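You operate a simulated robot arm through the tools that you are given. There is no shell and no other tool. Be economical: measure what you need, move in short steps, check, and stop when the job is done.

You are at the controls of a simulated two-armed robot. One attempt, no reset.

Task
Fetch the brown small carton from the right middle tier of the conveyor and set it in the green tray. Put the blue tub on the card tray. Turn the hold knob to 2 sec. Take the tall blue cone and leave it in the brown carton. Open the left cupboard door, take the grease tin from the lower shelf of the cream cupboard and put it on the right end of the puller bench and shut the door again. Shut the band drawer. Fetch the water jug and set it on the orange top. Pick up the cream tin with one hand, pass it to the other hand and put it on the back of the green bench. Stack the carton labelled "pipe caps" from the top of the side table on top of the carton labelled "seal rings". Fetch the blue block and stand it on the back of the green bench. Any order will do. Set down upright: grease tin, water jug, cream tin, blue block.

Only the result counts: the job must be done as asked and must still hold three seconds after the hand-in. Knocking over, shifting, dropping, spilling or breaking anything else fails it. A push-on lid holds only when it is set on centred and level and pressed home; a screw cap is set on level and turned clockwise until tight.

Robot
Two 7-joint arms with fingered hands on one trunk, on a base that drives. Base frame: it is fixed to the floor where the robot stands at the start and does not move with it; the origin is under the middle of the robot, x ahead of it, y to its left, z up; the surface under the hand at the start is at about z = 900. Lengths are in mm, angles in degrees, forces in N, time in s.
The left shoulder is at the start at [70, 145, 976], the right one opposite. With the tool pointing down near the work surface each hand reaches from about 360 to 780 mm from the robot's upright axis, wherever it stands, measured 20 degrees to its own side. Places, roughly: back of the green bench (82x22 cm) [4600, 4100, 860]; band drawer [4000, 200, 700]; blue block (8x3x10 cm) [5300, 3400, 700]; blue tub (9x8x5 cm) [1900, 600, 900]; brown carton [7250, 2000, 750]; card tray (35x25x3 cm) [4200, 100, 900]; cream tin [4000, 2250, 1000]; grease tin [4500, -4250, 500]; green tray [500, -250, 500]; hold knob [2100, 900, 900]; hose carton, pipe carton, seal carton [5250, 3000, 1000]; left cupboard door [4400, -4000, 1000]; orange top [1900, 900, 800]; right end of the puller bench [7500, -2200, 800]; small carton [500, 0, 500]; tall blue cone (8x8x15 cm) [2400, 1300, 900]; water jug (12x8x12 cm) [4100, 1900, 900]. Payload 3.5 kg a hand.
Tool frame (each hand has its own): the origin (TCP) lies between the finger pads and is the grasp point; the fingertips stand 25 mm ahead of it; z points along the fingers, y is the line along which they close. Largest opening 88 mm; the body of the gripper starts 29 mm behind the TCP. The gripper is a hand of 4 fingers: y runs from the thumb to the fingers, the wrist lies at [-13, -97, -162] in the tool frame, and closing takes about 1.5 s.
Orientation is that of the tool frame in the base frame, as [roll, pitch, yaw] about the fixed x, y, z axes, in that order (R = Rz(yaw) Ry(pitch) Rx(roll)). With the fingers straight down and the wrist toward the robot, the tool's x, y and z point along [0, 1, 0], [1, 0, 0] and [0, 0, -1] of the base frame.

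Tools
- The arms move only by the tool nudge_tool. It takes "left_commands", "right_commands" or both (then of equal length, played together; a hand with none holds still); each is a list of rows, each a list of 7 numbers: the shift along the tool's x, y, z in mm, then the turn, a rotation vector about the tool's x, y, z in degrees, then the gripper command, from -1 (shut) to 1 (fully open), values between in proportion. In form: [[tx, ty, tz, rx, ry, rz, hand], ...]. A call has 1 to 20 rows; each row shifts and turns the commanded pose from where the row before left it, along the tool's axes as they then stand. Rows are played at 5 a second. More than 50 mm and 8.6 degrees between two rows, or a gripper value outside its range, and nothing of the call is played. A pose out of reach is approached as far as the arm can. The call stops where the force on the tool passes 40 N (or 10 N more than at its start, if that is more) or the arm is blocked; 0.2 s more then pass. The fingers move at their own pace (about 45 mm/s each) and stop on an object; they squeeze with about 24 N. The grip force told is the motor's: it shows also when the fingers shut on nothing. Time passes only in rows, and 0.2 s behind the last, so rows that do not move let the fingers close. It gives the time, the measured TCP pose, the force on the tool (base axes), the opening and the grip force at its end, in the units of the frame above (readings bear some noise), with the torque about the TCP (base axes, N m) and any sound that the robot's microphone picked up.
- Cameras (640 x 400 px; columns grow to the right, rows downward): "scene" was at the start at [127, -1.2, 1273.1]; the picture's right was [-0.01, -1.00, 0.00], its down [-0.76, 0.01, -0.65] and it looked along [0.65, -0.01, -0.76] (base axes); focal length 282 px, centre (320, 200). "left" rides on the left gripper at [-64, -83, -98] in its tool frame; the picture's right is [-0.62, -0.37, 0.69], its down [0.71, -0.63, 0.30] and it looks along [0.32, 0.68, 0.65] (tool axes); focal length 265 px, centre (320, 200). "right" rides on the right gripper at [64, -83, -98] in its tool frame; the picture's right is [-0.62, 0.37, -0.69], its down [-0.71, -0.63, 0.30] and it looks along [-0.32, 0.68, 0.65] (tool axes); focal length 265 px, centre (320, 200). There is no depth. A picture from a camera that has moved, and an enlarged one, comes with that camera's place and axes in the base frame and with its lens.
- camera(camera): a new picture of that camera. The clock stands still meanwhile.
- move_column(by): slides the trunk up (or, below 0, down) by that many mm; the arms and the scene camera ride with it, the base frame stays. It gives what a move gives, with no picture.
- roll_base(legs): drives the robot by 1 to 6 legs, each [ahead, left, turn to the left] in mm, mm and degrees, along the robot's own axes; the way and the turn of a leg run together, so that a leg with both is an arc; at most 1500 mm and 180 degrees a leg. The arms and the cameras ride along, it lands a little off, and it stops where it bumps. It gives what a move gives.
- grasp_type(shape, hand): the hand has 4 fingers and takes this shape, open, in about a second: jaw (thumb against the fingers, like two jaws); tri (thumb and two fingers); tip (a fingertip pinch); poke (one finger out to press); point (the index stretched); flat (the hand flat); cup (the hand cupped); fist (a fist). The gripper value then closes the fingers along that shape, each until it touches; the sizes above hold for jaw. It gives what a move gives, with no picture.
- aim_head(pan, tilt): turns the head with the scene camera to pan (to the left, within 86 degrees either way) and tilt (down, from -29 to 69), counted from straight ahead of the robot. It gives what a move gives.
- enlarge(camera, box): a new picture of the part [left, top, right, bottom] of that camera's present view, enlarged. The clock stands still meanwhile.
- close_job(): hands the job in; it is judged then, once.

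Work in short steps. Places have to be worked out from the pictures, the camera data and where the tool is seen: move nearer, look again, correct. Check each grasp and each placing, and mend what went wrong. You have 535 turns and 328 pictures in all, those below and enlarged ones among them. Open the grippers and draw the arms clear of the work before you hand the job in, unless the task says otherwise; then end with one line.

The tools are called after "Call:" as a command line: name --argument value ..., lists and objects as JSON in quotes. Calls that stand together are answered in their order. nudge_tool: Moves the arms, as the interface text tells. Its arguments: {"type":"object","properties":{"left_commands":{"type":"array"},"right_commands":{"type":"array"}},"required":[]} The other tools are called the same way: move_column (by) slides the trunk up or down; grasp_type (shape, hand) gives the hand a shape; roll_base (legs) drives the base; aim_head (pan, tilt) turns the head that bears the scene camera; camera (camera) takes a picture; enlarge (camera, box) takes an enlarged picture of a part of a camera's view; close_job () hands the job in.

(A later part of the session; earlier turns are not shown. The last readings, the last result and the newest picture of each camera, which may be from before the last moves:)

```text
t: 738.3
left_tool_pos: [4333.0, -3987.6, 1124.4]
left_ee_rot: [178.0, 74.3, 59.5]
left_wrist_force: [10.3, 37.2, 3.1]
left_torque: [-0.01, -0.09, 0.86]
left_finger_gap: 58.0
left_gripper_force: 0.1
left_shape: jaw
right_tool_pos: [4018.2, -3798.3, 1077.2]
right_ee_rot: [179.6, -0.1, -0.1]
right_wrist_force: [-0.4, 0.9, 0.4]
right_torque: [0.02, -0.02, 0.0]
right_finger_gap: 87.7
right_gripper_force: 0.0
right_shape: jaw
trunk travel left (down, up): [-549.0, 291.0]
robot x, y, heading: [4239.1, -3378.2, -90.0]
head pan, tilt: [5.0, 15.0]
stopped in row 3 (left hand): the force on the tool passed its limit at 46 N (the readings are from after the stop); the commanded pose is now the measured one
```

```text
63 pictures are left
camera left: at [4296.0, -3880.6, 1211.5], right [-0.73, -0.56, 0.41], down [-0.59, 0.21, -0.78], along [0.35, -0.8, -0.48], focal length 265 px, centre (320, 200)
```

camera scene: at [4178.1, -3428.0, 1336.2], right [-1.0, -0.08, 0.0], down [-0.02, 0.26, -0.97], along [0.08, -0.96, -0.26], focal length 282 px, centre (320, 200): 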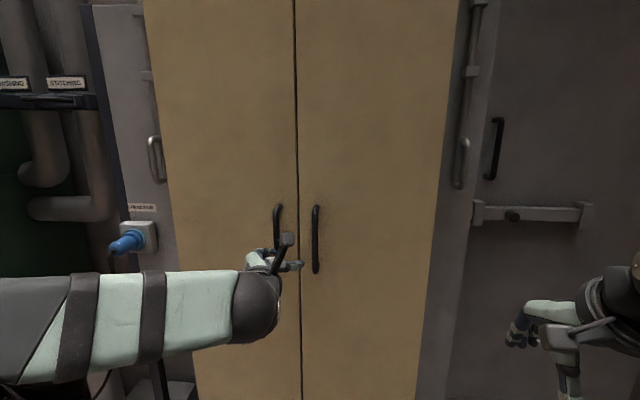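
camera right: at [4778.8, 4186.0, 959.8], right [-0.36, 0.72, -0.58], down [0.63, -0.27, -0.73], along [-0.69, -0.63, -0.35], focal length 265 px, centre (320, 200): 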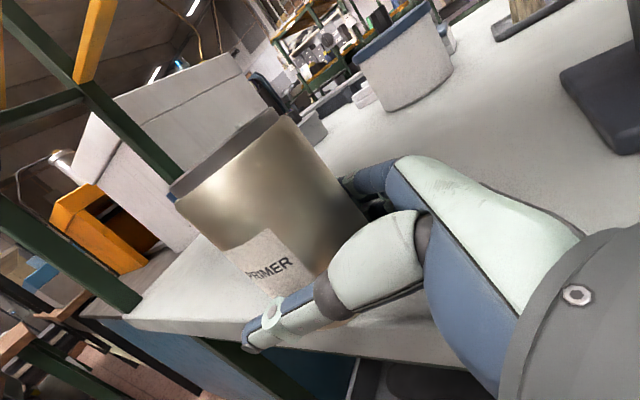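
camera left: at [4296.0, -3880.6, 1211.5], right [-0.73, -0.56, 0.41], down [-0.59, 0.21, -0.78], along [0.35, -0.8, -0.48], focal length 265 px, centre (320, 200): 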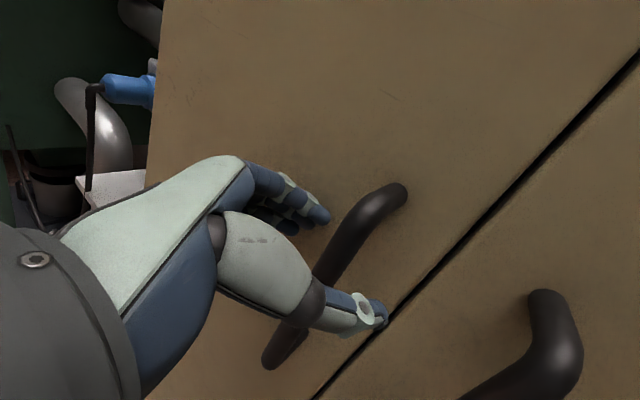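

The fingertips have reached the door with the handle between them. I close.

Call:
nudge_tool --left_commands '[[0, 0, -2, 0, 0, 0, 0], [0, 0, 0, 0, 0, 0, -1], [0, 0, 0, 0, 0, 0, -1], [0, 0, 0, 0, 0, 0, -1], [0, 0, 0, 0, 0, 0, -1], [0, 0, 0, 0, 0, 0, -1]]'

Call:
camera --camera "left"

```text
t: 739.7
left_tool_pos: [4319.8, -3993.7, 1120.6]
left_ee_rot: [178.6, 73.8, 59.2]
left_wrist_force: [-23.4, 7.2, -1.4]
left_torque: [-0.03, -0.02, 0.16]
left_finger_gap: 13.2
left_gripper_force: 24.0
left_shape: jaw
right_tool_pos: [4010.9, -3805.6, 1074.6]
right_ee_rot: [179.8, -0.5, -0.4]
right_wrist_force: [0.0, 0.1, -0.4]
right_torque: [0.01, 0.01, -0.01]
right_finger_gap: 87.8
right_gripper_force: 0.0
right_shape: jaw
trunk travel left (down, up): [-549.0, 291.0]
robot x, y, heading: [4237.6, -3377.0, -89.8]
head pan, tilt: [5.0, 15.0]
```

```text
62 pictures are left
camera left: at [4284.3, -3886.7, 1208.6], right [-0.74, -0.55, 0.4], down [-0.59, 0.23, -0.78], along [0.33, -0.81, -0.49], focal length 265 px, centre (320, 200)
```

left: 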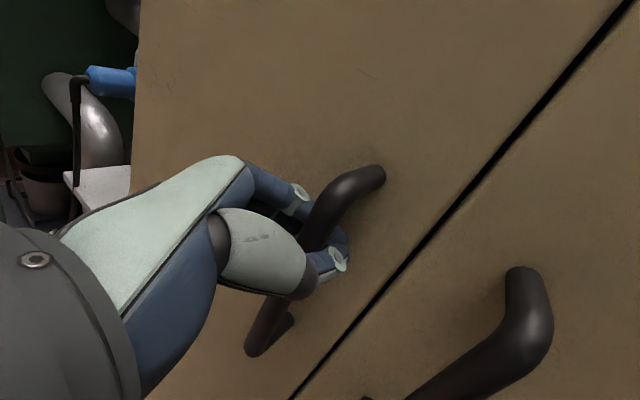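

The handle is gripped (13 mm). I pull the door open along its arc, the first 20°.

Call:
nudge_tool --left_commands '[[3.9, -4.1, -13.4, 0, 0, 0, -1], [3.9, -4.1, -13.4, 0, 0, 0, -1], [3.9, -4.1, -13.4, 0, 0, 0, -1], [4, -1.5, -13.9, 0, 0, 0, -1], [4, -1.5, -13.9, 0, 0, 0, -1], [4, -1.5, -13.9, 0, 0, 0, -1], [0, 0, 0, 0, 0, 0, -1]]'

Call:
camera --camera "scene"

```text
t: 741.3
left_tool_pos: [4349.4, -3909.8, 1122.0]
left_ee_rot: [178.3, 74.0, 59.1]
left_wrist_force: [-18.4, 11.1, -0.9]
left_torque: [0.02, 0.0, 0.05]
left_finger_gap: 13.0
left_gripper_force: 24.2
left_shape: jaw
right_tool_pos: [4012.4, -3804.0, 1073.7]
right_ee_rot: [179.7, -0.5, -0.2]
right_wrist_force: [-0.2, -0.5, -0.2]
right_torque: [0.01, -0.01, 0.01]
right_finger_gap: 87.6
right_gripper_force: 0.0
right_shape: jaw
trunk travel left (down, up): [-549.0, 291.0]
robot x, y, heading: [4240.3, -3375.9, -90.0]
head pan, tilt: [5.0, 15.0]
```

```text
61 pictures are left
camera scene: at [4240.5, -3518.9, 1336.6], right [-1.0, -0.09, 0.0], down [-0.02, 0.26, -0.97], along [0.09, -0.96, -0.26], focal length 282 px, centre (320, 200)
```

scene: 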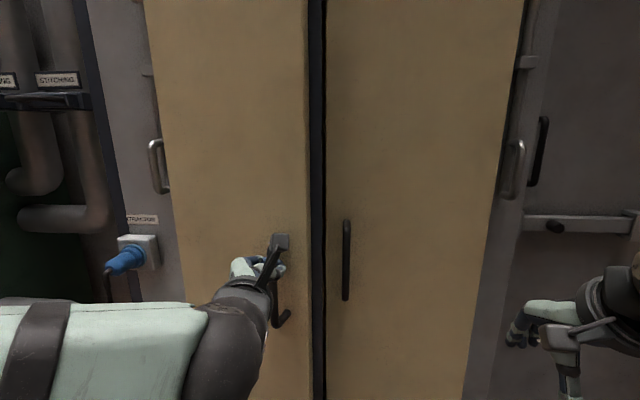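

The door swings. I continue to about 60°.

Call:
nudge_tool --left_commands '[[4.1, 1, -14, 0, 0, 0, -1], [4.1, 1, -14, 0, 0, 0, -1], [4.1, 1, -14, 0, 0, 0, -1], [4, 3.5, -13.6, 0, 0, 0, -1], [4, 3.5, -13.6, 0, 0, 0, -1], [4, 3.5, -13.6, 0, 0, 0, -1], [3.8, 5.9, -12.8, 0, 0, 0, -1], [3.8, 5.9, -12.8, 0, 0, 0, -1], [3.8, 5.9, -12.8, 0, 0, 0, -1], [3.5, 8, -11.7, 0, 0, 0, -1], [3.5, 8, -11.7, 0, 0, 0, -1], [3.5, 8, -11.7, 0, 0, 0, -1], [0, 0, 0, 0, 0, 0, -1]]'

Call:
camera --camera "scene"

```text
t: 744.1
left_tool_pos: [4480.2, -3813.2, 1113.3]
left_ee_rot: [178.9, 74.0, 59.9]
left_wrist_force: [-0.1, 0.5, 0.2]
left_torque: [-0.03, 0.01, 0.03]
left_finger_gap: 10.8
left_gripper_force: 24.0
left_shape: jaw
left hand out of reach, approached as far as the arm can: row 11, 12
right_tool_pos: [4015.6, -3806.5, 1073.9]
right_ee_rot: [-180.0, -0.3, -0.2]
right_wrist_force: [0.8, -0.5, 0.0]
right_torque: [-0.01, 0.01, 0.01]
right_finger_gap: 87.8
right_gripper_force: 0.2
right_shape: jaw
trunk travel left (down, up): [-549.0, 291.0]
robot x, y, heading: [4235.8, -3380.0, -90.0]
head pan, tilt: [5.0, 15.0]
```

```text
60 pictures are left
camera scene: at [4245.6, -3521.5, 1336.2], right [-1.0, -0.09, 0.0], down [-0.02, 0.26, -0.97], along [0.08, -0.96, -0.26], focal length 282 px, centre (320, 200)
```

scene: 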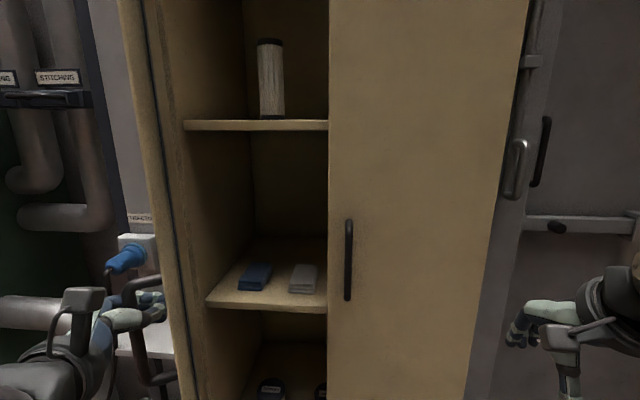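

The door stands wide open; inside, dark tins are on a lower shelf. I release the handle, draw the left hand back, drive back and lower the trunk to look.

Call:
nudge_tool --left_commands '[[0, 0, 0, 0, 0, 0, 0.5], [0, 0, 0, 0, 0, 0, 0.5], [0, 0, 0, 0, 0, 0, 0.5], [8, -14, -30, 0, 0, 0, 0.5], [8, -14, -30, 0, 0, 0, 0.5]]'

Call:
roll_base --legs '[[-420, 0, 0]]'

Call:
move_column --by -400

Call:
aim_head --pan 8 --tilt 22

Call:
camera --camera "scene"

```text
t: 745.3
left_tool_pos: [4481.1, -3812.5, 1114.0]
left_ee_rot: [179.2, 74.0, 60.2]
left_wrist_force: [-0.7, 1.0, -0.1]
left_torque: [-0.02, 0.02, 0.01]
left_finger_gap: 66.1
left_gripper_force: 0.1
left_shape: jaw
left hand out of reach, approached as far as the arm can: row 4, 5
right_tool_pos: [4015.9, -3807.2, 1074.5]
right_ee_rot: [179.9, -0.1, -0.2]
right_wrist_force: [-0.5, 0.4, -0.4]
right_torque: [-0.01, -0.03, -0.01]
right_finger_gap: 87.7
right_gripper_force: 0.0
right_shape: jaw
trunk travel left (down, up): [-549.0, 291.0]
robot x, y, heading: [4236.0, -3380.0, -89.9]
head pan, tilt: [5.0, 15.0]
```

```text
t: 747.9
left_tool_pos: [4481.2, -3394.1, 1113.9]
left_ee_rot: [179.2, 74.0, 60.0]
left_wrist_force: [0.4, -0.8, 0.4]
left_torque: [0.02, -0.03, -0.01]
left_finger_gap: 66.1
left_gripper_force: 0.1
left_shape: jaw
right_tool_pos: [4015.2, -3388.4, 1075.3]
right_ee_rot: [179.9, -0.2, -0.4]
right_wrist_force: [0.3, -0.4, -0.3]
right_torque: [0.03, 0.0, 0.01]
right_finger_gap: 87.8
right_gripper_force: 0.2
right_shape: jaw
trunk travel left (down, up): [-549.0, 291.0]
robot x, y, heading: [4240.2, -2959.5, -90.1]
head pan, tilt: [5.0, 15.0]
```

```text
t: 751.8
left_tool_pos: [4481.2, -3394.8, 713.3]
left_ee_rot: [179.4, 73.9, 60.1]
left_wrist_force: [0.1, 0.4, -0.1]
left_torque: [0.02, 0.0, -0.01]
left_finger_gap: 66.0
left_gripper_force: 0.0
left_shape: jaw
right_tool_pos: [4015.5, -3389.2, 674.1]
right_ee_rot: [179.9, -0.2, -0.2]
right_wrist_force: [0.5, 0.2, 0.7]
right_torque: [-0.01, 0.02, -0.02]
right_finger_gap: 87.5
right_gripper_force: 0.1
right_shape: jaw
trunk travel left (down, up): [-149.0, 691.0]
robot x, y, heading: [4241.6, -2959.8, -90.1]
head pan, tilt: [5.0, 15.0]
```

```text
t: 752.4
left_tool_pos: [4480.5, -3394.6, 712.0]
left_ee_rot: [179.6, 73.9, 60.5]
left_wrist_force: [0.8, -0.5, 0.1]
left_torque: [-0.01, -0.01, 0.0]
left_finger_gap: 65.6
left_gripper_force: 0.1
left_shape: jaw
right_tool_pos: [4016.3, -3387.3, 673.4]
right_ee_rot: [180.0, -0.2, -0.3]
right_wrist_force: [-0.1, 0.2, -0.2]
right_torque: [0.01, -0.01, 0.01]
right_finger_gap: 87.7
right_gripper_force: 0.1
right_shape: jaw
trunk travel left (down, up): [-149.0, 691.0]
robot x, y, heading: [4237.0, -2959.3, -90.2]
head pan, tilt: [8.0, 22.0]
```

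```text
59 pictures are left
camera scene: at [4251.1, -3102.2, 924.9], right [-0.99, -0.14, 0.0], down [-0.05, 0.37, -0.93], along [0.13, -0.92, -0.37], focal length 282 px, centre (320, 200)
```

scene: 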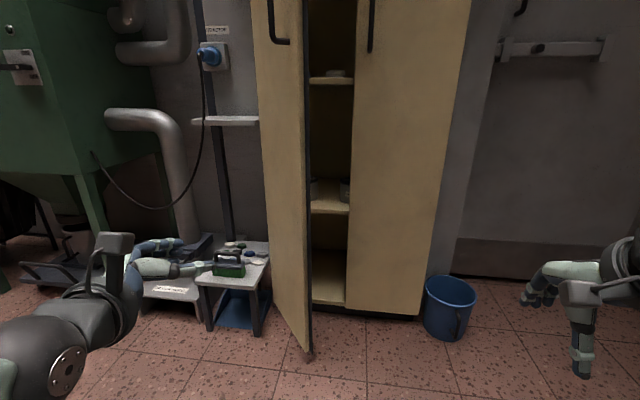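

The door has swung back to about 53°. I restore the left hand, bring the right hand to the middle, and will push the door from its inner side.

Call:
nudge_tool --left_commands '[[0, 0, 0, 3.55, 6.15, 4.62, 1], [0, 0, 0, 3.55, 6.15, 4.62, 1], [0, 0, 0, 3.55, 6.15, 4.62, 1], [0, 0, 0, 3.55, 6.15, 4.62, 1], [0, 0, 0, 3.55, 6.15, 4.62, 1], [0, 0, 0, 3.55, 6.15, 4.62, 1], [0, 0, 0, 3.55, 6.15, 4.62, 1], [0, 0, 0, 3.55, 6.15, 4.62, 1], [0, 0, 0, 3.55, 6.15, 4.62, 1], [0, 0, 0, 3.55, 6.15, 4.62, 1], [0, 0, 0, 3.55, 6.15, 4.62, 1]]' --right_commands '[[20, 16, 0, 0, 0, 0, -1], [20, 16, 0, 0, 0, 0, -1], [20, 16, 0, 0, 0, 0, -1], [20, 16, 0, 0, 0, 0, -1], [20, 16, 0, 0, 0, 0, -1], [20, 16, 0, 0, 0, 0, -1], [20, 16, 0, 0, 0, 0, -1], [20, 16, 0, 0, 0, 0, -1], [20, 16, 0, 0, 0, 0, -1], [20, 16, 0, 0, 0, 0, -1], [0, 0, 0, 0, 0, 0, -1]]'

Call:
roll_base --legs '[[0, -100, 0], [300, 0, 0]]'

Call:
camera --camera "scene"

```text
t: 754.8
left_tool_pos: [4481.6, -3394.8, 711.9]
left_ee_rot: [-179.1, -0.8, 0.8]
left_wrist_force: [-0.8, 0.1, 0.2]
left_torque: [-0.01, 0.03, 0.0]
left_finger_gap: 87.3
left_gripper_force: 0.2
left_shape: jaw
right_tool_pos: [4214.7, -3549.1, 674.6]
right_ee_rot: [179.9, -0.2, -0.3]
right_wrist_force: [-0.3, 0.5, -0.2]
right_torque: [-0.01, 0.01, -0.05]
right_finger_gap: 0.0
right_gripper_force: 23.9
right_shape: jaw
trunk travel left (down, up): [-149.0, 691.0]
robot x, y, heading: [4237.3, -2961.5, -90.0]
head pan, tilt: [8.0, 22.0]
```

```text
t: 757.6
left_tool_pos: [4379.6, -3696.6, 713.1]
left_ee_rot: [-179.1, -0.7, 0.7]
left_wrist_force: [-0.9, 0.0, -0.3]
left_torque: [0.0, 0.03, 0.0]
left_finger_gap: 87.5
left_gripper_force: 0.0
left_shape: jaw
right_tool_pos: [4114.4, -3850.8, 674.3]
right_ee_rot: [179.9, -0.2, -0.4]
right_wrist_force: [0.6, 0.3, -0.6]
right_torque: [-0.01, -0.01, 0.02]
right_finger_gap: 0.0
right_gripper_force: 23.3
right_shape: jaw
trunk travel left (down, up): [-149.0, 691.0]
robot x, y, heading: [4136.8, -3262.5, -90.1]
head pan, tilt: [8.0, 22.0]
```

```text
58 pictures are left
camera scene: at [4151.0, -3404.1, 924.8], right [-0.99, -0.14, 0.0], down [-0.05, 0.37, -0.93], along [0.13, -0.92, -0.38], focal length 282 px, centre (320, 200)
```

scene: 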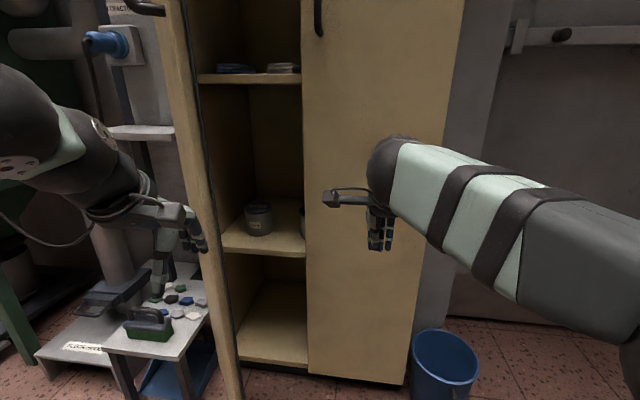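

Inside, a grey tin stands on the shelf at z≈500. I strafe left and push the door's inner face outward with the right hand.

Call:
roll_base --legs '[[0, 250, 0]]'

Call:
nudge_tool --right_commands '[[25, 0, 0, 0, 0, 0, -1], [25, 0, 0, 0, 0, 0, -1], [25, 0, 0, 0, 0, 0, -1], [25, 0, 0, 0, 0, 0, -1], [25, 0, 0, 0, 0, 0, -1], [20, 0, 0, 0, 0, 0, -1], [0, 0, 0, 0, 0, 0, -1]]'

Call:
camera --camera "scene"

```text
t: 759.5
left_tool_pos: [4631.4, -3696.6, 712.3]
left_ee_rot: [-179.2, -0.7, 1.0]
left_wrist_force: [-0.3, 0.3, 0.1]
left_torque: [0.01, 0.04, -0.01]
left_finger_gap: 87.7
left_gripper_force: 0.1
left_shape: jaw
right_tool_pos: [4363.9, -3851.5, 675.4]
right_ee_rot: [179.9, -0.3, -0.3]
right_wrist_force: [0.3, -0.3, -0.1]
right_torque: [-0.01, 0.0, -0.01]
right_finger_gap: 0.0
right_gripper_force: 23.5
right_shape: jaw
trunk travel left (down, up): [-149.0, 691.0]
robot x, y, heading: [4391.8, -3261.7, -90.2]
head pan, tilt: [8.0, 22.0]
```

```text
t: 760.1
left_tool_pos: [4622.4, -3689.5, 718.2]
left_ee_rot: [-179.6, -1.0, 0.6]
left_wrist_force: [0.1, 0.3, -1.1]
left_torque: [0.02, -0.02, 0.01]
left_finger_gap: 87.4
left_gripper_force: 0.1
left_shape: jaw
right_tool_pos: [4409.0, -3838.8, 681.6]
right_ee_rot: [-179.3, -0.4, 0.5]
right_wrist_force: [-15.5, 51.0, -7.1]
right_torque: [-5.74, -1.42, 2.97]
right_finger_gap: 0.0
right_gripper_force: 24.4
right_shape: jaw
trunk travel left (down, up): [-149.0, 691.0]
robot x, y, heading: [4385.3, -3254.6, -90.5]
head pan, tilt: [8.0, 22.0]
stopped in row 3 (right hand): the force on the tool passed its limit at 189 N (the readings are from after the stop); the commanded pose is now the measured one
```

```text
57 pictures are left
camera scene: at [4394.0, -3394.3, 926.2], right [-0.99, -0.13, 0.0], down [-0.04, 0.36, -0.93], along [0.12, -0.92, -0.37], focal length 282 px, centre (320, 200)
```

scene: 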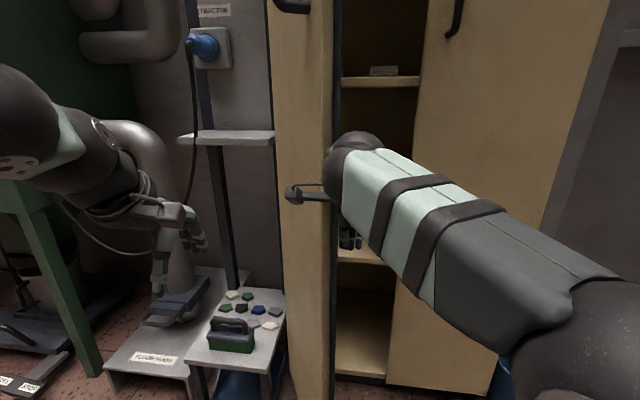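

The camera mount caught the door's edge. I back off, reach 75 mm deeper so the whole hand is behind the door, then push again.

Call:
nudge_tool --right_commands '[[-25, 0, 0, 0, 0, 0, -1], [-25, 0, 0, 0, 0, 0, -1], [0, 25, 0, 0, 0, 0, -1], [0, 25, 0, 0, 0, 0, -1], [0, 25, 0, 0, 0, 0, -1], [0, 0, 0, 0, 0, 0, -1]]'

Call:
nudge_tool --right_commands '[[20, 0, 0, 0, 0, 0, -1], [20, 0, 0, 0, 0, 0, -1], [20, 0, 0, 0, 0, 0, -1], [20, 0, 0, 0, 0, 0, -1], [20, 0, 0, 0, 0, 0, -1], [20, 0, 0, 0, 0, 0, -1], [0, 0, 0, 0, 0, 0, -1]]'

Call:
camera --camera "scene"

```text
t: 761.0
left_tool_pos: [4627.8, -3696.6, 711.6]
left_ee_rot: [-179.1, -0.7, 0.6]
left_wrist_force: [-0.2, 0.1, 1.2]
left_torque: [0.0, 0.0, 0.01]
left_finger_gap: 87.7
left_gripper_force: 0.1
left_shape: jaw
right_tool_pos: [4361.6, -3865.8, 673.9]
right_ee_rot: [-178.4, 0.4, 0.8]
right_wrist_force: [-0.1, 0.2, 0.6]
right_torque: [0.02, -0.01, 0.02]
right_finger_gap: 0.1
right_gripper_force: 23.7
right_shape: jaw
trunk travel left (down, up): [-149.0, 691.0]
robot x, y, heading: [4388.3, -3260.2, -90.2]
head pan, tilt: [8.0, 22.0]
stopped in row 4 (right hand): the force on the tool passed its limit at 144 N (the readings are from after the stop); the commanded pose is now the measured one
```

```text
t: 761.6
left_tool_pos: [4614.3, -3689.2, 719.4]
left_ee_rot: [-179.7, -1.2, -0.2]
left_wrist_force: [-0.6, 0.9, -0.3]
left_torque: [0.03, -0.05, 0.02]
left_finger_gap: 87.5
left_gripper_force: 0.0
left_shape: jaw
right_tool_pos: [4378.8, -3851.9, 679.9]
right_ee_rot: [-177.5, -0.1, 0.3]
right_wrist_force: [-7.9, 43.8, -8.5]
right_torque: [-5.21, -0.56, 2.04]
right_finger_gap: 0.3
right_gripper_force: 24.1
right_shape: jaw
trunk travel left (down, up): [-149.0, 691.0]
robot x, y, heading: [4385.5, -3256.6, -90.9]
head pan, tilt: [8.0, 22.0]
stopped in row 3 (right hand): the force on the tool passed its limit at 144 N (the readings are from after the stop); the commanded pose is now the measured one
```

```text
56 pictures are left
camera scene: at [4387.8, -3391.5, 926.6], right [-0.99, -0.12, -0.01], down [-0.04, 0.36, -0.93], along [0.12, -0.92, -0.37], focal length 282 px, centre (320, 200)
```

scene: 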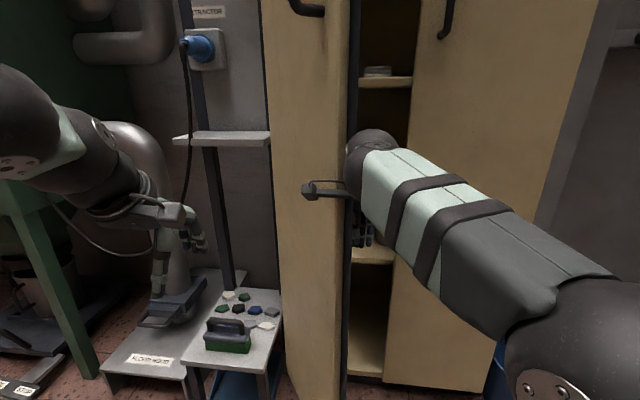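

The door got pushed inward a bit. I withdraw further right, go deeper behind the door's edge, and then sweep left.

Call:
nudge_tool --right_commands '[[-30, -10, 0, 0, 0, 0, -1], [-30, 0, 0, 0, 0, 0, -1], [-30, 0, 0, 0, 0, 0, -1], [-40, 0, 0, 0, 0, 0, -1], [0, 30, 0, 0, 0, 0, -1], [0, 30, 0, 0, 0, 0, -1], [0, 30, 0, 0, 0, 0, -1], [0, 0, 0, 0, 0, 0, -1]]'

Call:
camera --camera "scene"

```text
t: 763.4
left_tool_pos: [4621.9, -3695.8, 713.1]
left_ee_rot: [-179.2, -0.8, 0.2]
left_wrist_force: [-0.1, -0.5, -0.2]
left_torque: [-0.01, 0.0, 0.0]
left_finger_gap: 87.6
left_gripper_force: 0.1
left_shape: jaw
right_tool_pos: [4261.5, -3941.0, 669.1]
right_ee_rot: [-177.2, 0.4, 0.7]
right_wrist_force: [0.1, -0.3, -0.7]
right_torque: [-0.03, 0.0, -0.03]
right_finger_gap: 0.0
right_gripper_force: 23.9
right_shape: jaw
trunk travel left (down, up): [-149.0, 691.0]
robot x, y, heading: [4387.2, -3256.9, -90.8]
head pan, tilt: [8.0, 22.0]
```

```text
55 pictures are left
camera scene: at [4396.2, -3400.4, 924.9], right [-0.99, -0.13, 0.0], down [-0.05, 0.37, -0.93], along [0.12, -0.92, -0.37], focal length 282 px, centre (320, 200)
```

scene: 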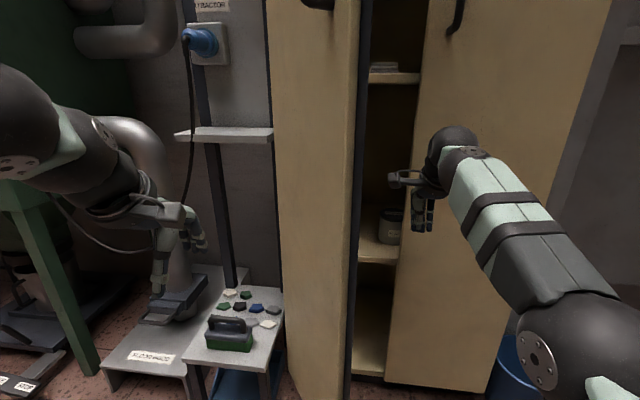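

Now the hand is clear on the inner side. I sweep left.

Call:
nudge_tool --right_commands '[[20, 0, 0, 0, 0, 0, -1], [20, 0, 0, 0, 0, 0, -1], [20, 0, 0, 0, 0, 0, -1], [20, 0, 0, 0, 0, 0, -1], [20, 0, 0, 0, 0, 0, -1], [20, 0, 0, 0, 0, 0, -1], [20, 0, 0, 0, 0, 0, -1], [20, 0, 0, 0, 0, 0, -1], [20, 0, 0, 0, 0, 0, -1], [0, 0, 0, 0, 0, 0, -1]]'

Call:
camera --camera "scene"

```text
t: 765.6
left_tool_pos: [4622.8, -3695.3, 713.2]
left_ee_rot: [-179.2, -0.8, 0.1]
left_wrist_force: [0.2, 0.2, -0.3]
left_torque: [0.02, -0.03, 0.01]
left_finger_gap: 87.8
left_gripper_force: 0.2
left_shape: jaw
right_tool_pos: [4419.1, -3902.6, 650.5]
right_ee_rot: [-177.2, 0.2, 0.8]
right_wrist_force: [-0.7, 0.0, -0.1]
right_torque: [0.03, 0.01, -0.03]
right_finger_gap: 0.0
right_gripper_force: 24.0
right_shape: jaw
right hand out of reach, approached as far as the arm can: row 2, 4, 5, 6, 7, 8, 9
trunk travel left (down, up): [-149.0, 691.0]
robot x, y, heading: [4389.0, -3259.5, -90.8]
head pan, tilt: [8.0, 22.0]
```

```text
54 pictures are left
camera scene: at [4396.2, -3400.4, 924.8], right [-0.99, -0.13, 0.0], down [-0.05, 0.37, -0.93], along [0.12, -0.92, -0.37], focal length 282 px, centre (320, 200)
```

scene: 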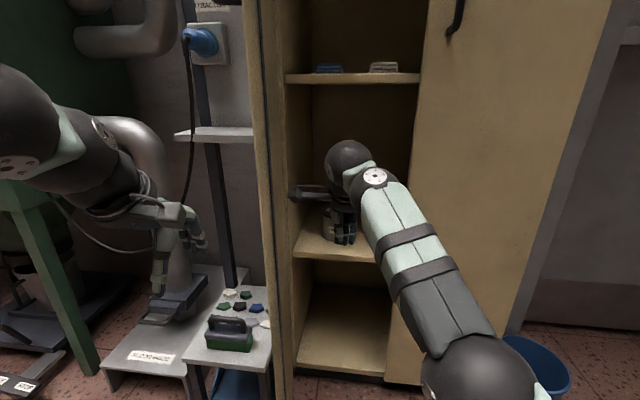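

The door is at ~75°. A little more with the base.

Call:
roll_base --legs '[[0, 70, 0]]'

Call:
nudge_tool --right_commands '[[-30, 0, 0, 0, 0, 0, -1], [-40, 0, 0, 0, 0, 0, -1], [-40, 0, 0, 0, 0, 0, -1], [0, -35, 0, 0, 0, 0, 1], [0, -35, 0, 0, 0, 0, 1], [0, -35, 0, 0, 0, 0, 1]]'

Call:
camera --camera "scene"

```text
t: 766.6
left_tool_pos: [4693.2, -3695.5, 711.9]
left_ee_rot: [-179.2, -0.8, 0.2]
left_wrist_force: [0.1, -0.1, 0.2]
left_torque: [0.03, -0.02, -0.02]
left_finger_gap: 87.5
left_gripper_force: 0.0
left_shape: jaw
right_tool_pos: [4489.3, -3902.6, 650.9]
right_ee_rot: [-177.1, 0.4, 0.7]
right_wrist_force: [-0.4, 0.3, -0.2]
right_torque: [0.0, 0.0, -0.01]
right_finger_gap: 0.0
right_gripper_force: 23.8
right_shape: jaw
trunk travel left (down, up): [-149.0, 691.0]
robot x, y, heading: [4456.8, -3259.4, -90.8]
head pan, tilt: [8.0, 22.0]
```

```text
t: 768.0
left_tool_pos: [4692.2, -3695.8, 711.9]
left_ee_rot: [-179.2, -0.8, 0.2]
left_wrist_force: [-0.1, -0.3, -0.5]
left_torque: [0.02, 0.01, -0.03]
left_finger_gap: 87.5
left_gripper_force: 0.0
left_shape: jaw
right_tool_pos: [4393.8, -3850.9, 686.4]
right_ee_rot: [-177.1, 0.3, 0.8]
right_wrist_force: [-0.7, 0.1, -0.5]
right_torque: [0.02, -0.04, 0.03]
right_finger_gap: 87.5
right_gripper_force: 0.0
right_shape: jaw
right hand out of reach, approached as far as the arm can: row 4, 5, 6
trunk travel left (down, up): [-149.0, 691.0]
robot x, y, heading: [4456.2, -3261.7, -90.5]
head pan, tilt: [8.0, 22.0]
```

```text
53 pictures are left
camera scene: at [4466.5, -3401.3, 924.9], right [-0.99, -0.13, 0.0], down [-0.05, 0.37, -0.93], along [0.12, -0.92, -0.37], focal length 282 px, centre (320, 200)
```

scene: 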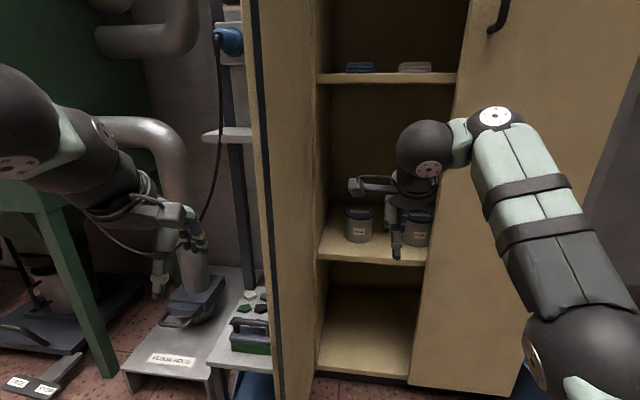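

The door is wide open. Two tins stand on the lower shelf; I zoom to read the labels.

Call:
enlarge --camera "scene" --box '[310, 180, 450, 270]'

```text
4.44 times, centred on (380, 225) of scene
camera zoom: at [4466.5, -3401.3, 924.9], right [-0.99, -0.13, 0.0], down [-0.05, 0.37, -0.93], along [0.12, -0.92, -0.37], focal length 1254 px, centre (53, 89)
```

zoom: 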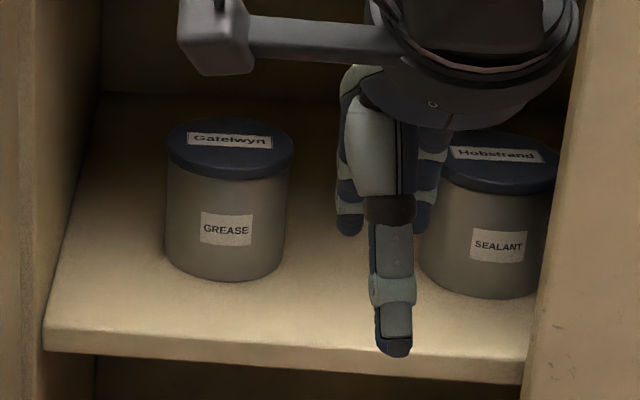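

The left one is GREASE, at about [4448, -4166], lid z≈587, roughly 80 wide. I tuck the left hand, level the right hand and extend it into the cupboard above the shelf.

Call:
nudge_tool --left_commands '[[0, -40, 0, 0, 0, 0, 1], [0, -40, 0, 0, 0, 0, 1], [0, -40, 0, 0, 0, 0, 1], [0, -40, 0, 0, 0, 0, 1], [0, -40, 0, 0, 0, 0, 1], [0, 0, 0, 0, 0, 0, 1]]' --right_commands '[[10, 17, 0, -2.9, 0, 0, 1], [10, 17, 0, 0, 0, 0, 1], [10, 17, 0, 0, 0, 0, 1], [10, 17, 0, 0, 0, 0, 1], [10, 17, 0, 0, 0, 0, 1], [10, 15, 0, 0, 0, 0, 1]]'

Call:
roll_base --legs '[[150, 0, 0.5]]'

Call:
aim_head --pan 0 --tilt 28

Call:
camera --camera "right"

Call:
camera --camera "scene"

```text
t: 769.4
left_tool_pos: [4628.2, -3584.0, 643.7]
left_ee_rot: [-179.2, -0.7, 0.2]
left_wrist_force: [-0.8, 0.8, 0.1]
left_torque: [0.01, -0.01, -0.03]
left_finger_gap: 87.8
left_gripper_force: 0.0
left_shape: jaw
left hand out of reach, approached as far as the arm can: row 1, 2, 3, 4, 5
right_tool_pos: [4445.4, -3924.0, 674.6]
right_ee_rot: [179.9, 0.2, 0.7]
right_wrist_force: [-0.2, 0.5, -0.8]
right_torque: [0.04, 0.0, -0.04]
right_finger_gap: 87.8
right_gripper_force: 0.2
right_shape: jaw
right hand out of reach, approached as far as the arm can: row 5, 6
trunk travel left (down, up): [-149.0, 691.0]
robot x, y, heading: [4454.4, -3259.1, -90.7]
head pan, tilt: [8.0, 22.0]
```

```text
t: 770.8
left_tool_pos: [4631.1, -3732.5, 643.3]
left_ee_rot: [-179.2, -0.7, 0.8]
left_wrist_force: [0.9, 0.5, 0.2]
left_torque: [0.0, 0.01, -0.01]
left_finger_gap: 87.7
left_gripper_force: 0.0
left_shape: jaw
right_tool_pos: [4451.4, -4074.8, 674.4]
right_ee_rot: [179.8, 0.1, 1.4]
right_wrist_force: [0.6, 0.2, 0.2]
right_torque: [0.0, 0.01, 0.0]
right_finger_gap: 87.8
right_gripper_force: 0.2
right_shape: jaw
trunk travel left (down, up): [-149.0, 691.0]
robot x, y, heading: [4454.6, -3405.9, -90.1]
head pan, tilt: [8.0, 22.0]
```

```text
t: 771.5
left_tool_pos: [4632.1, -3731.0, 644.4]
left_ee_rot: [-179.2, -0.7, 0.8]
left_wrist_force: [-0.4, -0.7, 0.8]
left_torque: [-0.02, -0.02, -0.05]
left_finger_gap: 87.8
left_gripper_force: 0.1
left_shape: jaw
right_tool_pos: [4450.9, -4073.9, 673.8]
right_ee_rot: [179.8, 0.2, 1.3]
right_wrist_force: [0.1, 0.7, 0.4]
right_torque: [-0.02, 0.0, 0.0]
right_finger_gap: 87.7
right_gripper_force: 0.1
right_shape: jaw
trunk travel left (down, up): [-149.0, 691.0]
robot x, y, heading: [4454.4, -3410.5, -90.2]
head pan, tilt: [0.0, 28.0]
```

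```text
51 pictures are left
camera right: at [4512.6, -3988.8, 772.2], right [-0.61, -0.38, 0.7], down [-0.73, 0.61, -0.3], along [-0.31, -0.69, -0.65], focal length 265 px, centre (320, 200)
```

right: 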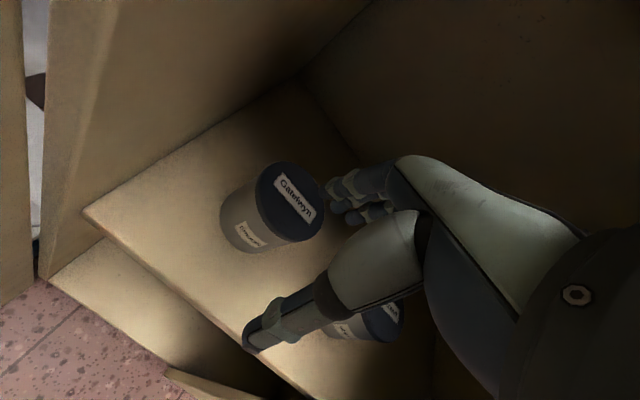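

```text
50 pictures are left
camera scene: at [4454.1, -3549.5, 915.2], right [-1.0, 0.0, 0.0], down [0.0, 0.47, -0.88], along [0.0, -0.88, -0.47], focal length 282 px, centre (320, 200)
```

scene: 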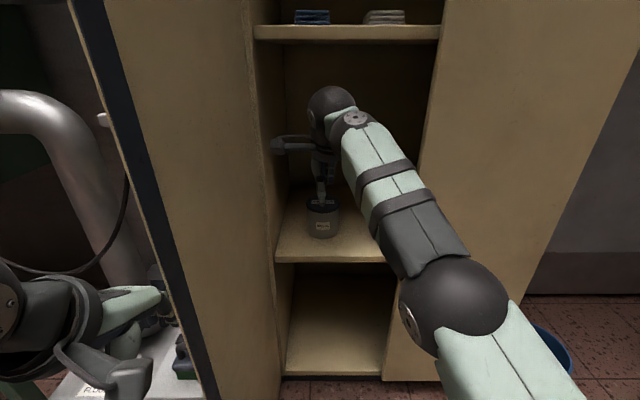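

Lid centre triangulates to [4442, -4172, 562]. I move the base 95 forward and 40 right (away from the door edge), then the hand 32 mm left.

Call:
roll_base --legs '[[95, -40, 0.2]]'

Call:
nudge_tool --right_commands '[[16, 0, 5, 0, 0, 0, 1], [16, 0, 5, 0, 0, 0, 1], [0, 0, 0, 0, 0, 0, 1]]'

Call:
camera --camera "right"

Call:
enlarge --camera "scene" --box '[250, 100, 450, 260]'

```text
t: 772.6
left_tool_pos: [4599.0, -3802.5, 643.2]
left_ee_rot: [-179.2, -1.3, -0.2]
left_wrist_force: [0.3, 0.7, 0.4]
left_torque: [0.01, 0.0, -0.03]
left_finger_gap: 87.7
left_gripper_force: 0.1
left_shape: jaw
right_tool_pos: [4421.7, -4149.8, 673.0]
right_ee_rot: [179.9, 0.2, 1.5]
right_wrist_force: [0.8, 0.2, -0.5]
right_torque: [-0.02, 0.03, 0.0]
right_finger_gap: 87.5
right_gripper_force: 0.1
right_shape: jaw
trunk travel left (down, up): [-149.0, 691.0]
robot x, y, heading: [4421.5, -3485.3, -89.9]
head pan, tilt: [0.0, 28.0]
stopped in leg 1: the force on the tool passed its limit at 101 N (the readings are from after the stop); the commanded pose is now the measured one
```

```text
t: 773.4
left_tool_pos: [4599.8, -3802.9, 645.0]
left_ee_rot: [-179.0, -1.3, -0.3]
left_wrist_force: [-0.2, 0.5, -0.4]
left_torque: [-0.01, 0.0, -0.04]
left_finger_gap: 87.7
left_gripper_force: 0.1
left_shape: jaw
right_tool_pos: [4453.3, -4141.0, 658.8]
right_ee_rot: [180.0, 0.2, 1.4]
right_wrist_force: [0.3, 0.3, -0.1]
right_torque: [-0.01, 0.0, -0.02]
right_finger_gap: 87.6
right_gripper_force: 0.0
right_shape: jaw
right hand out of reach, approached as far as the arm can: row 2
trunk travel left (down, up): [-149.0, 691.0]
robot x, y, heading: [4422.2, -3482.5, -89.8]
head pan, tilt: [0.0, 28.0]
```

```text
49 pictures are left
camera right: at [4514.5, -4055.8, 756.9], right [-0.61, -0.38, 0.7], down [-0.73, 0.61, -0.3], along [-0.31, -0.69, -0.65], focal length 265 px, centre (320, 200)
```

right: 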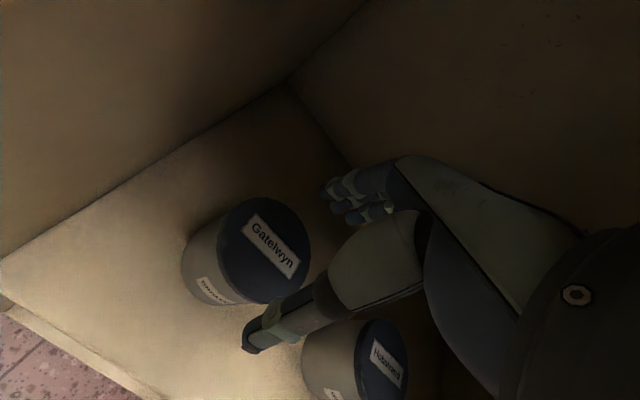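

```text
2.50 times, centred on (350, 180) of scene
camera zoom: at [4423.0, -3624.3, 915.2], right [-1.0, 0.0, 0.0], down [0.0, 0.47, -0.88], along [0.0, -0.88, -0.47], focal length 705 px, centre (245, 250)
```

zoom: 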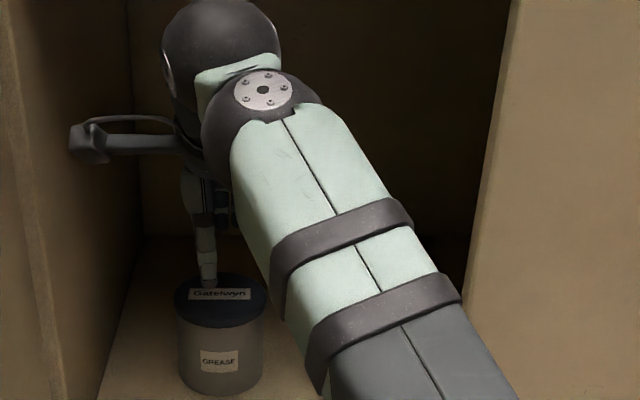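

The left hand bumped the door; I move it away. With the right, I go lower first (better reach) and then forward to centre over the lid at [4443, -4171].

Call:
nudge_tool --left_commands '[[25, -25, 0, 0, 0, 0, 1], [25, -25, 0, 0, 0, 0, 1], [25, -25, 0, 0, 0, 0, 1], [0, 0, 0, 0, 0, 0, 1], [0, 0, 0, 0, 0, 0, 1], [0, 0, 0, 0, 0, 0, 1]]' --right_commands '[[0, 0, 20, 0, 0, 0, 1], [0, 0, 20, 0, 0, 0, 1], [-3, 10, 15, 0, 0, 0, 1], [-3, 10, 0, 0, 0, 0, 1], [-4, 10, 0, 0, 0, 0, 1], [0, 0, 0, 0, 0, 0, 1]]'

Call:
camera --camera "right"

```text
t: 774.8
left_tool_pos: [4613.0, -3780.9, 617.3]
left_ee_rot: [-179.1, -1.4, -0.2]
left_wrist_force: [-0.4, 0.0, -0.4]
left_torque: [0.03, 0.01, -0.04]
left_finger_gap: 87.8
left_gripper_force: 0.0
left_shape: jaw
left hand out of reach, approached as far as the arm can: row 1, 2, 3
right_tool_pos: [4448.8, -4166.7, 605.5]
right_ee_rot: [-180.0, 0.2, 1.5]
right_wrist_force: [0.0, 0.1, 0.0]
right_torque: [0.03, 0.0, -0.02]
right_finger_gap: 87.4
right_gripper_force: 0.0
right_shape: jaw
right hand out of reach, approached as far as the arm can: row 1, 5
trunk travel left (down, up): [-149.0, 691.0]
robot x, y, heading: [4419.8, -3481.5, -89.6]
head pan, tilt: [0.0, 28.0]
```

```text
47 pictures are left
camera right: at [4510.9, -4080.5, 703.9], right [-0.61, -0.39, 0.7], down [-0.73, 0.61, -0.3], along [-0.31, -0.69, -0.65], focal length 265 px, centre (320, 200)
```

right: 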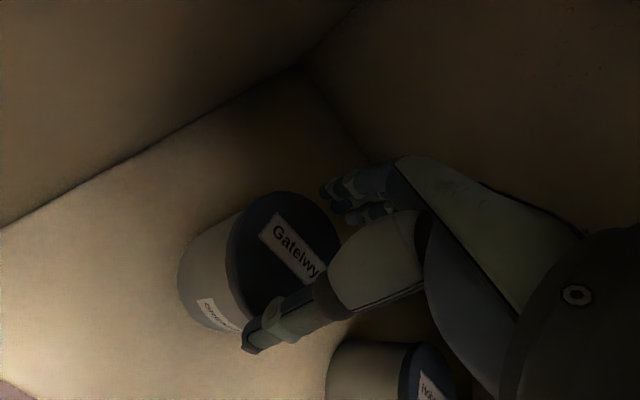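

TCP is within 7 mm of the lid centre. I shift 6 mm forward and descend carefully, watching the force.

Call:
nudge_tool --right_commands '[[0, 6, 5, 0, 0, 0, 1], [0, 0, 12, 0, 0, 0, 1], [0, 0, 8, 0, 0, 0, 1], [0, 0, 8, 0, 0, 0, 1], [0, 0, 0, 0, 0, 0, 1]]'

Call:
camera --camera "right"

```text
t: 776.0
left_tool_pos: [4611.5, -3779.4, 619.6]
left_ee_rot: [-179.2, -1.3, -0.3]
left_wrist_force: [0.1, 0.3, 0.0]
left_torque: [-0.01, -0.04, 0.02]
left_finger_gap: 87.9
left_gripper_force: 0.0
left_shape: jaw
right_tool_pos: [4446.2, -4166.4, 576.5]
right_ee_rot: [179.6, 0.0, 1.4]
right_wrist_force: [0.4, 3.1, 17.4]
right_torque: [0.27, -0.08, -0.09]
right_finger_gap: 88.1
right_gripper_force: 0.0
right_shape: jaw
right hand out of reach, approached as far as the arm can: row 1
trunk travel left (down, up): [-149.0, 691.0]
robot x, y, heading: [4421.9, -3483.2, -89.7]
head pan, tilt: [0.0, 28.0]
```

```text
46 pictures are left
camera right: at [4508.2, -4081.5, 673.9], right [-0.61, -0.38, 0.7], down [-0.73, 0.61, -0.31], along [-0.31, -0.7, -0.65], focal length 265 px, centre (320, 200)
```

right: 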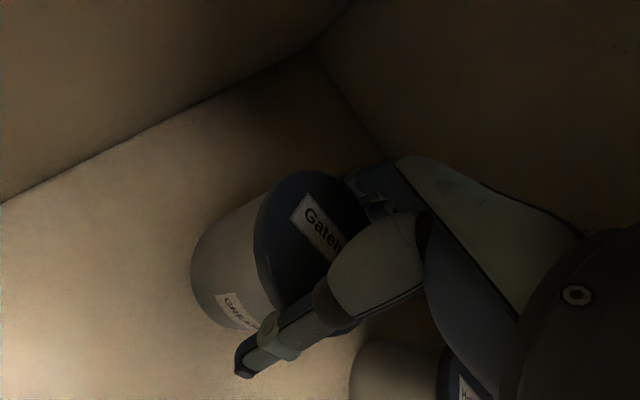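

The force resembles the palm resting on the lid (as with the primer tin), so the fingers should be around it. I ease up 2 mm and close.

Call:
nudge_tool --right_commands '[[0, 0, -3, 0, 0, 0, 1], [0, 0, 0, 0, 0, 0, 0.6], [0, 0, 0, 0, 0, 0, 0], [0, 0, 0, 0, 0, 0, -1], [0, 0, 0, 0, 0, 0, -1], [0, 0, 0, 0, 0, 0, -1]]'

Call:
camera --camera "right"

```text
t: 777.4
left_tool_pos: [4612.1, -3779.8, 618.5]
left_ee_rot: [-179.2, -1.3, -0.3]
left_wrist_force: [-0.4, 0.3, 0.0]
left_torque: [-0.01, -0.01, -0.01]
left_finger_gap: 87.6
left_gripper_force: 0.0
left_shape: jaw
right_tool_pos: [4448.4, -4168.0, 576.8]
right_ee_rot: [179.7, 0.3, 1.5]
right_wrist_force: [-2.5, 6.4, 14.1]
right_torque: [0.31, 0.04, 0.02]
right_finger_gap: 69.2
right_gripper_force: 24.2
right_shape: jaw
trunk travel left (down, up): [-149.0, 691.0]
robot x, y, heading: [4423.3, -3487.4, -89.9]
head pan, tilt: [0.0, 28.0]
```

```text
45 pictures are left
camera right: at [4509.0, -4081.4, 675.0], right [-0.61, -0.38, 0.7], down [-0.73, 0.61, -0.3], along [-0.31, -0.69, -0.65], focal length 265 px, centre (320, 200)
```

right: 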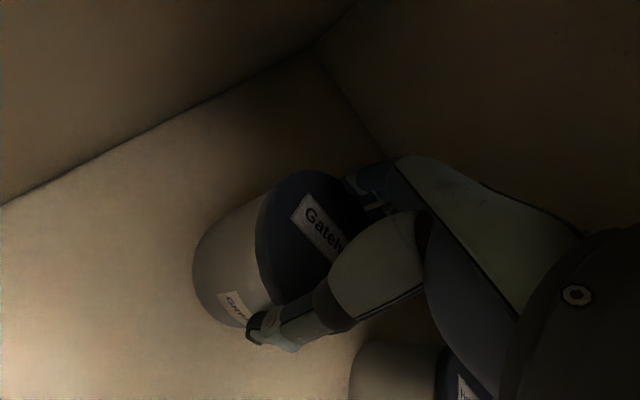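

Gripped (69 mm). I lift it 60 mm and check.

Call:
nudge_tool --right_commands '[[0, 0, -10, 0, 0, 0, -1], [0, 0, -15, 0, 0, 0, -1], [0, 0, -15, 0, 0, 0, -1], [0, 0, -15, 0, 0, 0, -1], [0, 0, 0, 0, 0, 0, -1]]'

Call:
camera --camera "scene"

```text
t: 778.6
left_tool_pos: [4611.8, -3781.6, 618.0]
left_ee_rot: [-179.1, -1.3, -0.4]
left_wrist_force: [0.7, 0.4, 0.4]
left_torque: [-0.01, 0.01, -0.03]
left_finger_gap: 88.1
left_gripper_force: 0.0
left_shape: jaw
right_tool_pos: [4450.4, -4158.5, 624.0]
right_ee_rot: [-179.8, 0.3, 1.6]
right_wrist_force: [0.0, 0.4, -3.3]
right_torque: [-0.06, -0.02, -0.01]
right_finger_gap: 69.5
right_gripper_force: 24.0
right_shape: jaw
right hand out of reach, approached as far as the arm can: row 3, 4
trunk travel left (down, up): [-149.0, 691.0]
robot x, y, heading: [4422.3, -3483.1, -89.8]
head pan, tilt: [0.0, 28.0]
```

```text
44 pictures are left
camera scene: at [4423.0, -3624.8, 915.1], right [-1.0, 0.0, 0.0], down [0.0, 0.47, -0.88], along [0.0, -0.88, -0.47], focal length 282 px, centre (320, 200)
```

scene: 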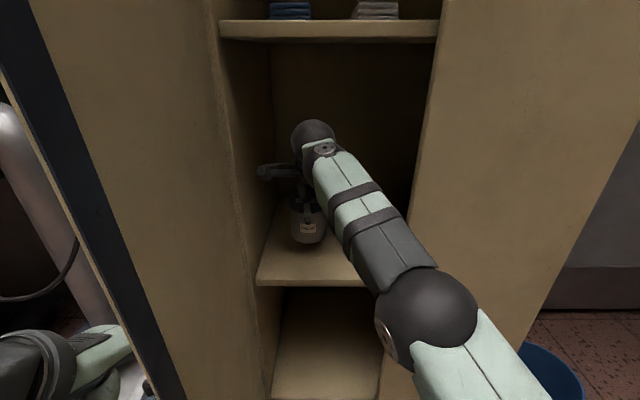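

Lifted. I drive straight back out.

Call:
roll_base --legs '[[-200, 0, 0], [-350, 0, 0]]'

Call:
aim_head --pan 8 --tilt 22

Call:
camera --camera "scene"

```text
t: 782.1
left_tool_pos: [4609.8, -3231.6, 618.3]
left_ee_rot: [-179.0, -1.3, -0.4]
left_wrist_force: [-0.7, -0.1, 0.4]
left_torque: [0.02, 0.0, 0.01]
left_finger_gap: 87.8
left_gripper_force: 0.1
left_shape: jaw
right_tool_pos: [4445.8, -3608.4, 624.8]
right_ee_rot: [-179.9, 0.3, 1.5]
right_wrist_force: [0.1, 0.5, -2.9]
right_torque: [0.01, -0.02, 0.02]
right_finger_gap: 69.5
right_gripper_force: 24.3
right_shape: jaw
trunk travel left (down, up): [-149.0, 691.0]
robot x, y, heading: [4424.1, -2933.8, -90.0]
head pan, tilt: [0.0, 28.0]
```

```text
t: 782.8
left_tool_pos: [4611.0, -3231.5, 616.1]
left_ee_rot: [-179.0, -1.3, -0.5]
left_wrist_force: [0.4, 0.1, -0.3]
left_torque: [0.01, 0.01, -0.01]
left_finger_gap: 87.9
left_gripper_force: 0.0
left_shape: jaw
right_tool_pos: [4445.8, -3607.5, 625.6]
right_ee_rot: [-179.9, 0.2, 1.4]
right_wrist_force: [-0.1, 0.4, -3.7]
right_torque: [0.02, 0.01, 0.01]
right_finger_gap: 69.3
right_gripper_force: 24.3
right_shape: jaw
trunk travel left (down, up): [-149.0, 691.0]
robot x, y, heading: [4423.0, -2930.3, -90.1]
head pan, tilt: [8.0, 22.0]
```

```text
43 pictures are left
camera scene: at [4434.6, -3075.7, 924.7], right [-0.99, -0.14, 0.0], down [-0.05, 0.37, -0.93], along [0.13, -0.92, -0.38], focal length 282 px, centre (320, 200)
```

scene: 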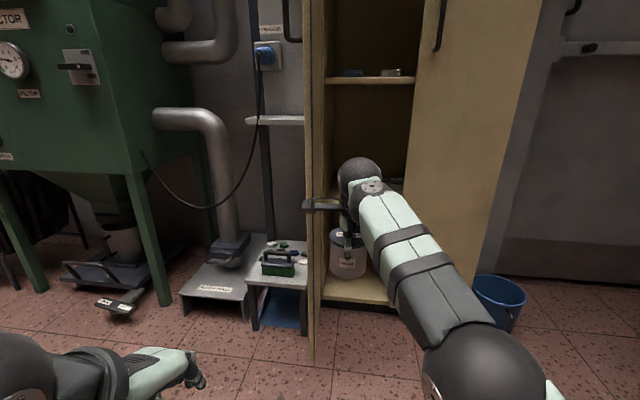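

Tin is out. To shut the door I draw the right hand with the tin back and to the right, and extend the closed left hand to push the door's outer side.

Call:
nudge_tool --left_commands '[[6, 35, 0, 0, 0, 0, -1], [6, 35, 0, 0, 0, 0, -1], [6, 35, 0, 0, 0, 0, -1], [6, 35, 0, 0, 0, 0, -1], [6, 35, 0, 0, 0, 0, -1], [6, 35, 0, 0, 0, 0, -1], [6, 35, 0, 0, 0, 0, -1], [6, 35, 0, 0, 0, 0, -1], [6, 30, 0, 0, 0, 0, -1]]' --right_commands '[[-18, -30, 0, 0, 0, 0, -1], [-18, -30, 0, 0, 0, 0, -1], [-18, -30, 0, 0, 0, 0, -1], [-18, -30, 0, 0, 0, 0, -1], [-18, -30, 0, 0, 0, 0, -1], [-18, -30, 0, 0, 0, 0, -1], [-18, -30, 0, 0, 0, 0, -1], [-18, -20, 0, 0, 0, 0, -1], [-18, 0, 0, 0, 0, 0, -1]]'

Call:
camera --camera "scene"

```text
t: 784.8
left_tool_pos: [4663.4, -3543.6, 614.0]
left_ee_rot: [-179.2, -1.4, -0.6]
left_wrist_force: [-0.1, 0.7, 0.1]
left_torque: [0.0, -0.02, 0.01]
left_finger_gap: 0.0
left_gripper_force: 24.2
left_shape: jaw
right_tool_pos: [4278.0, -3381.3, 625.7]
right_ee_rot: [-179.9, 0.3, 1.4]
right_wrist_force: [0.7, -0.3, -2.7]
right_torque: [0.01, -0.01, 0.0]
right_finger_gap: 69.3
right_gripper_force: 24.1
right_shape: jaw
trunk travel left (down, up): [-149.0, 691.0]
robot x, y, heading: [4423.7, -2935.1, -90.3]
head pan, tilt: [8.0, 22.0]
```

```text
42 pictures are left
camera scene: at [4434.2, -3075.7, 924.7], right [-0.99, -0.14, 0.0], down [-0.05, 0.37, -0.93], along [0.13, -0.92, -0.38], focal length 282 px, centre (320, 200)
```

scene: 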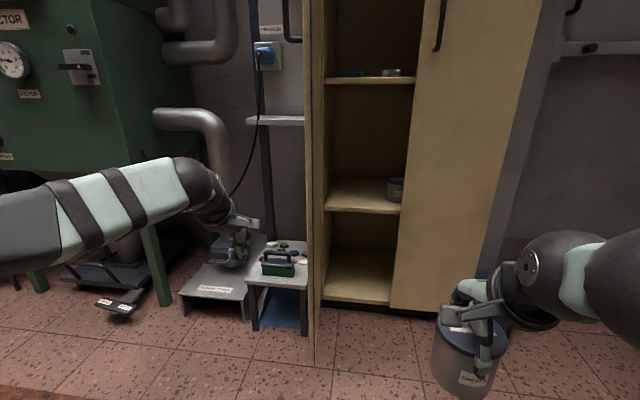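

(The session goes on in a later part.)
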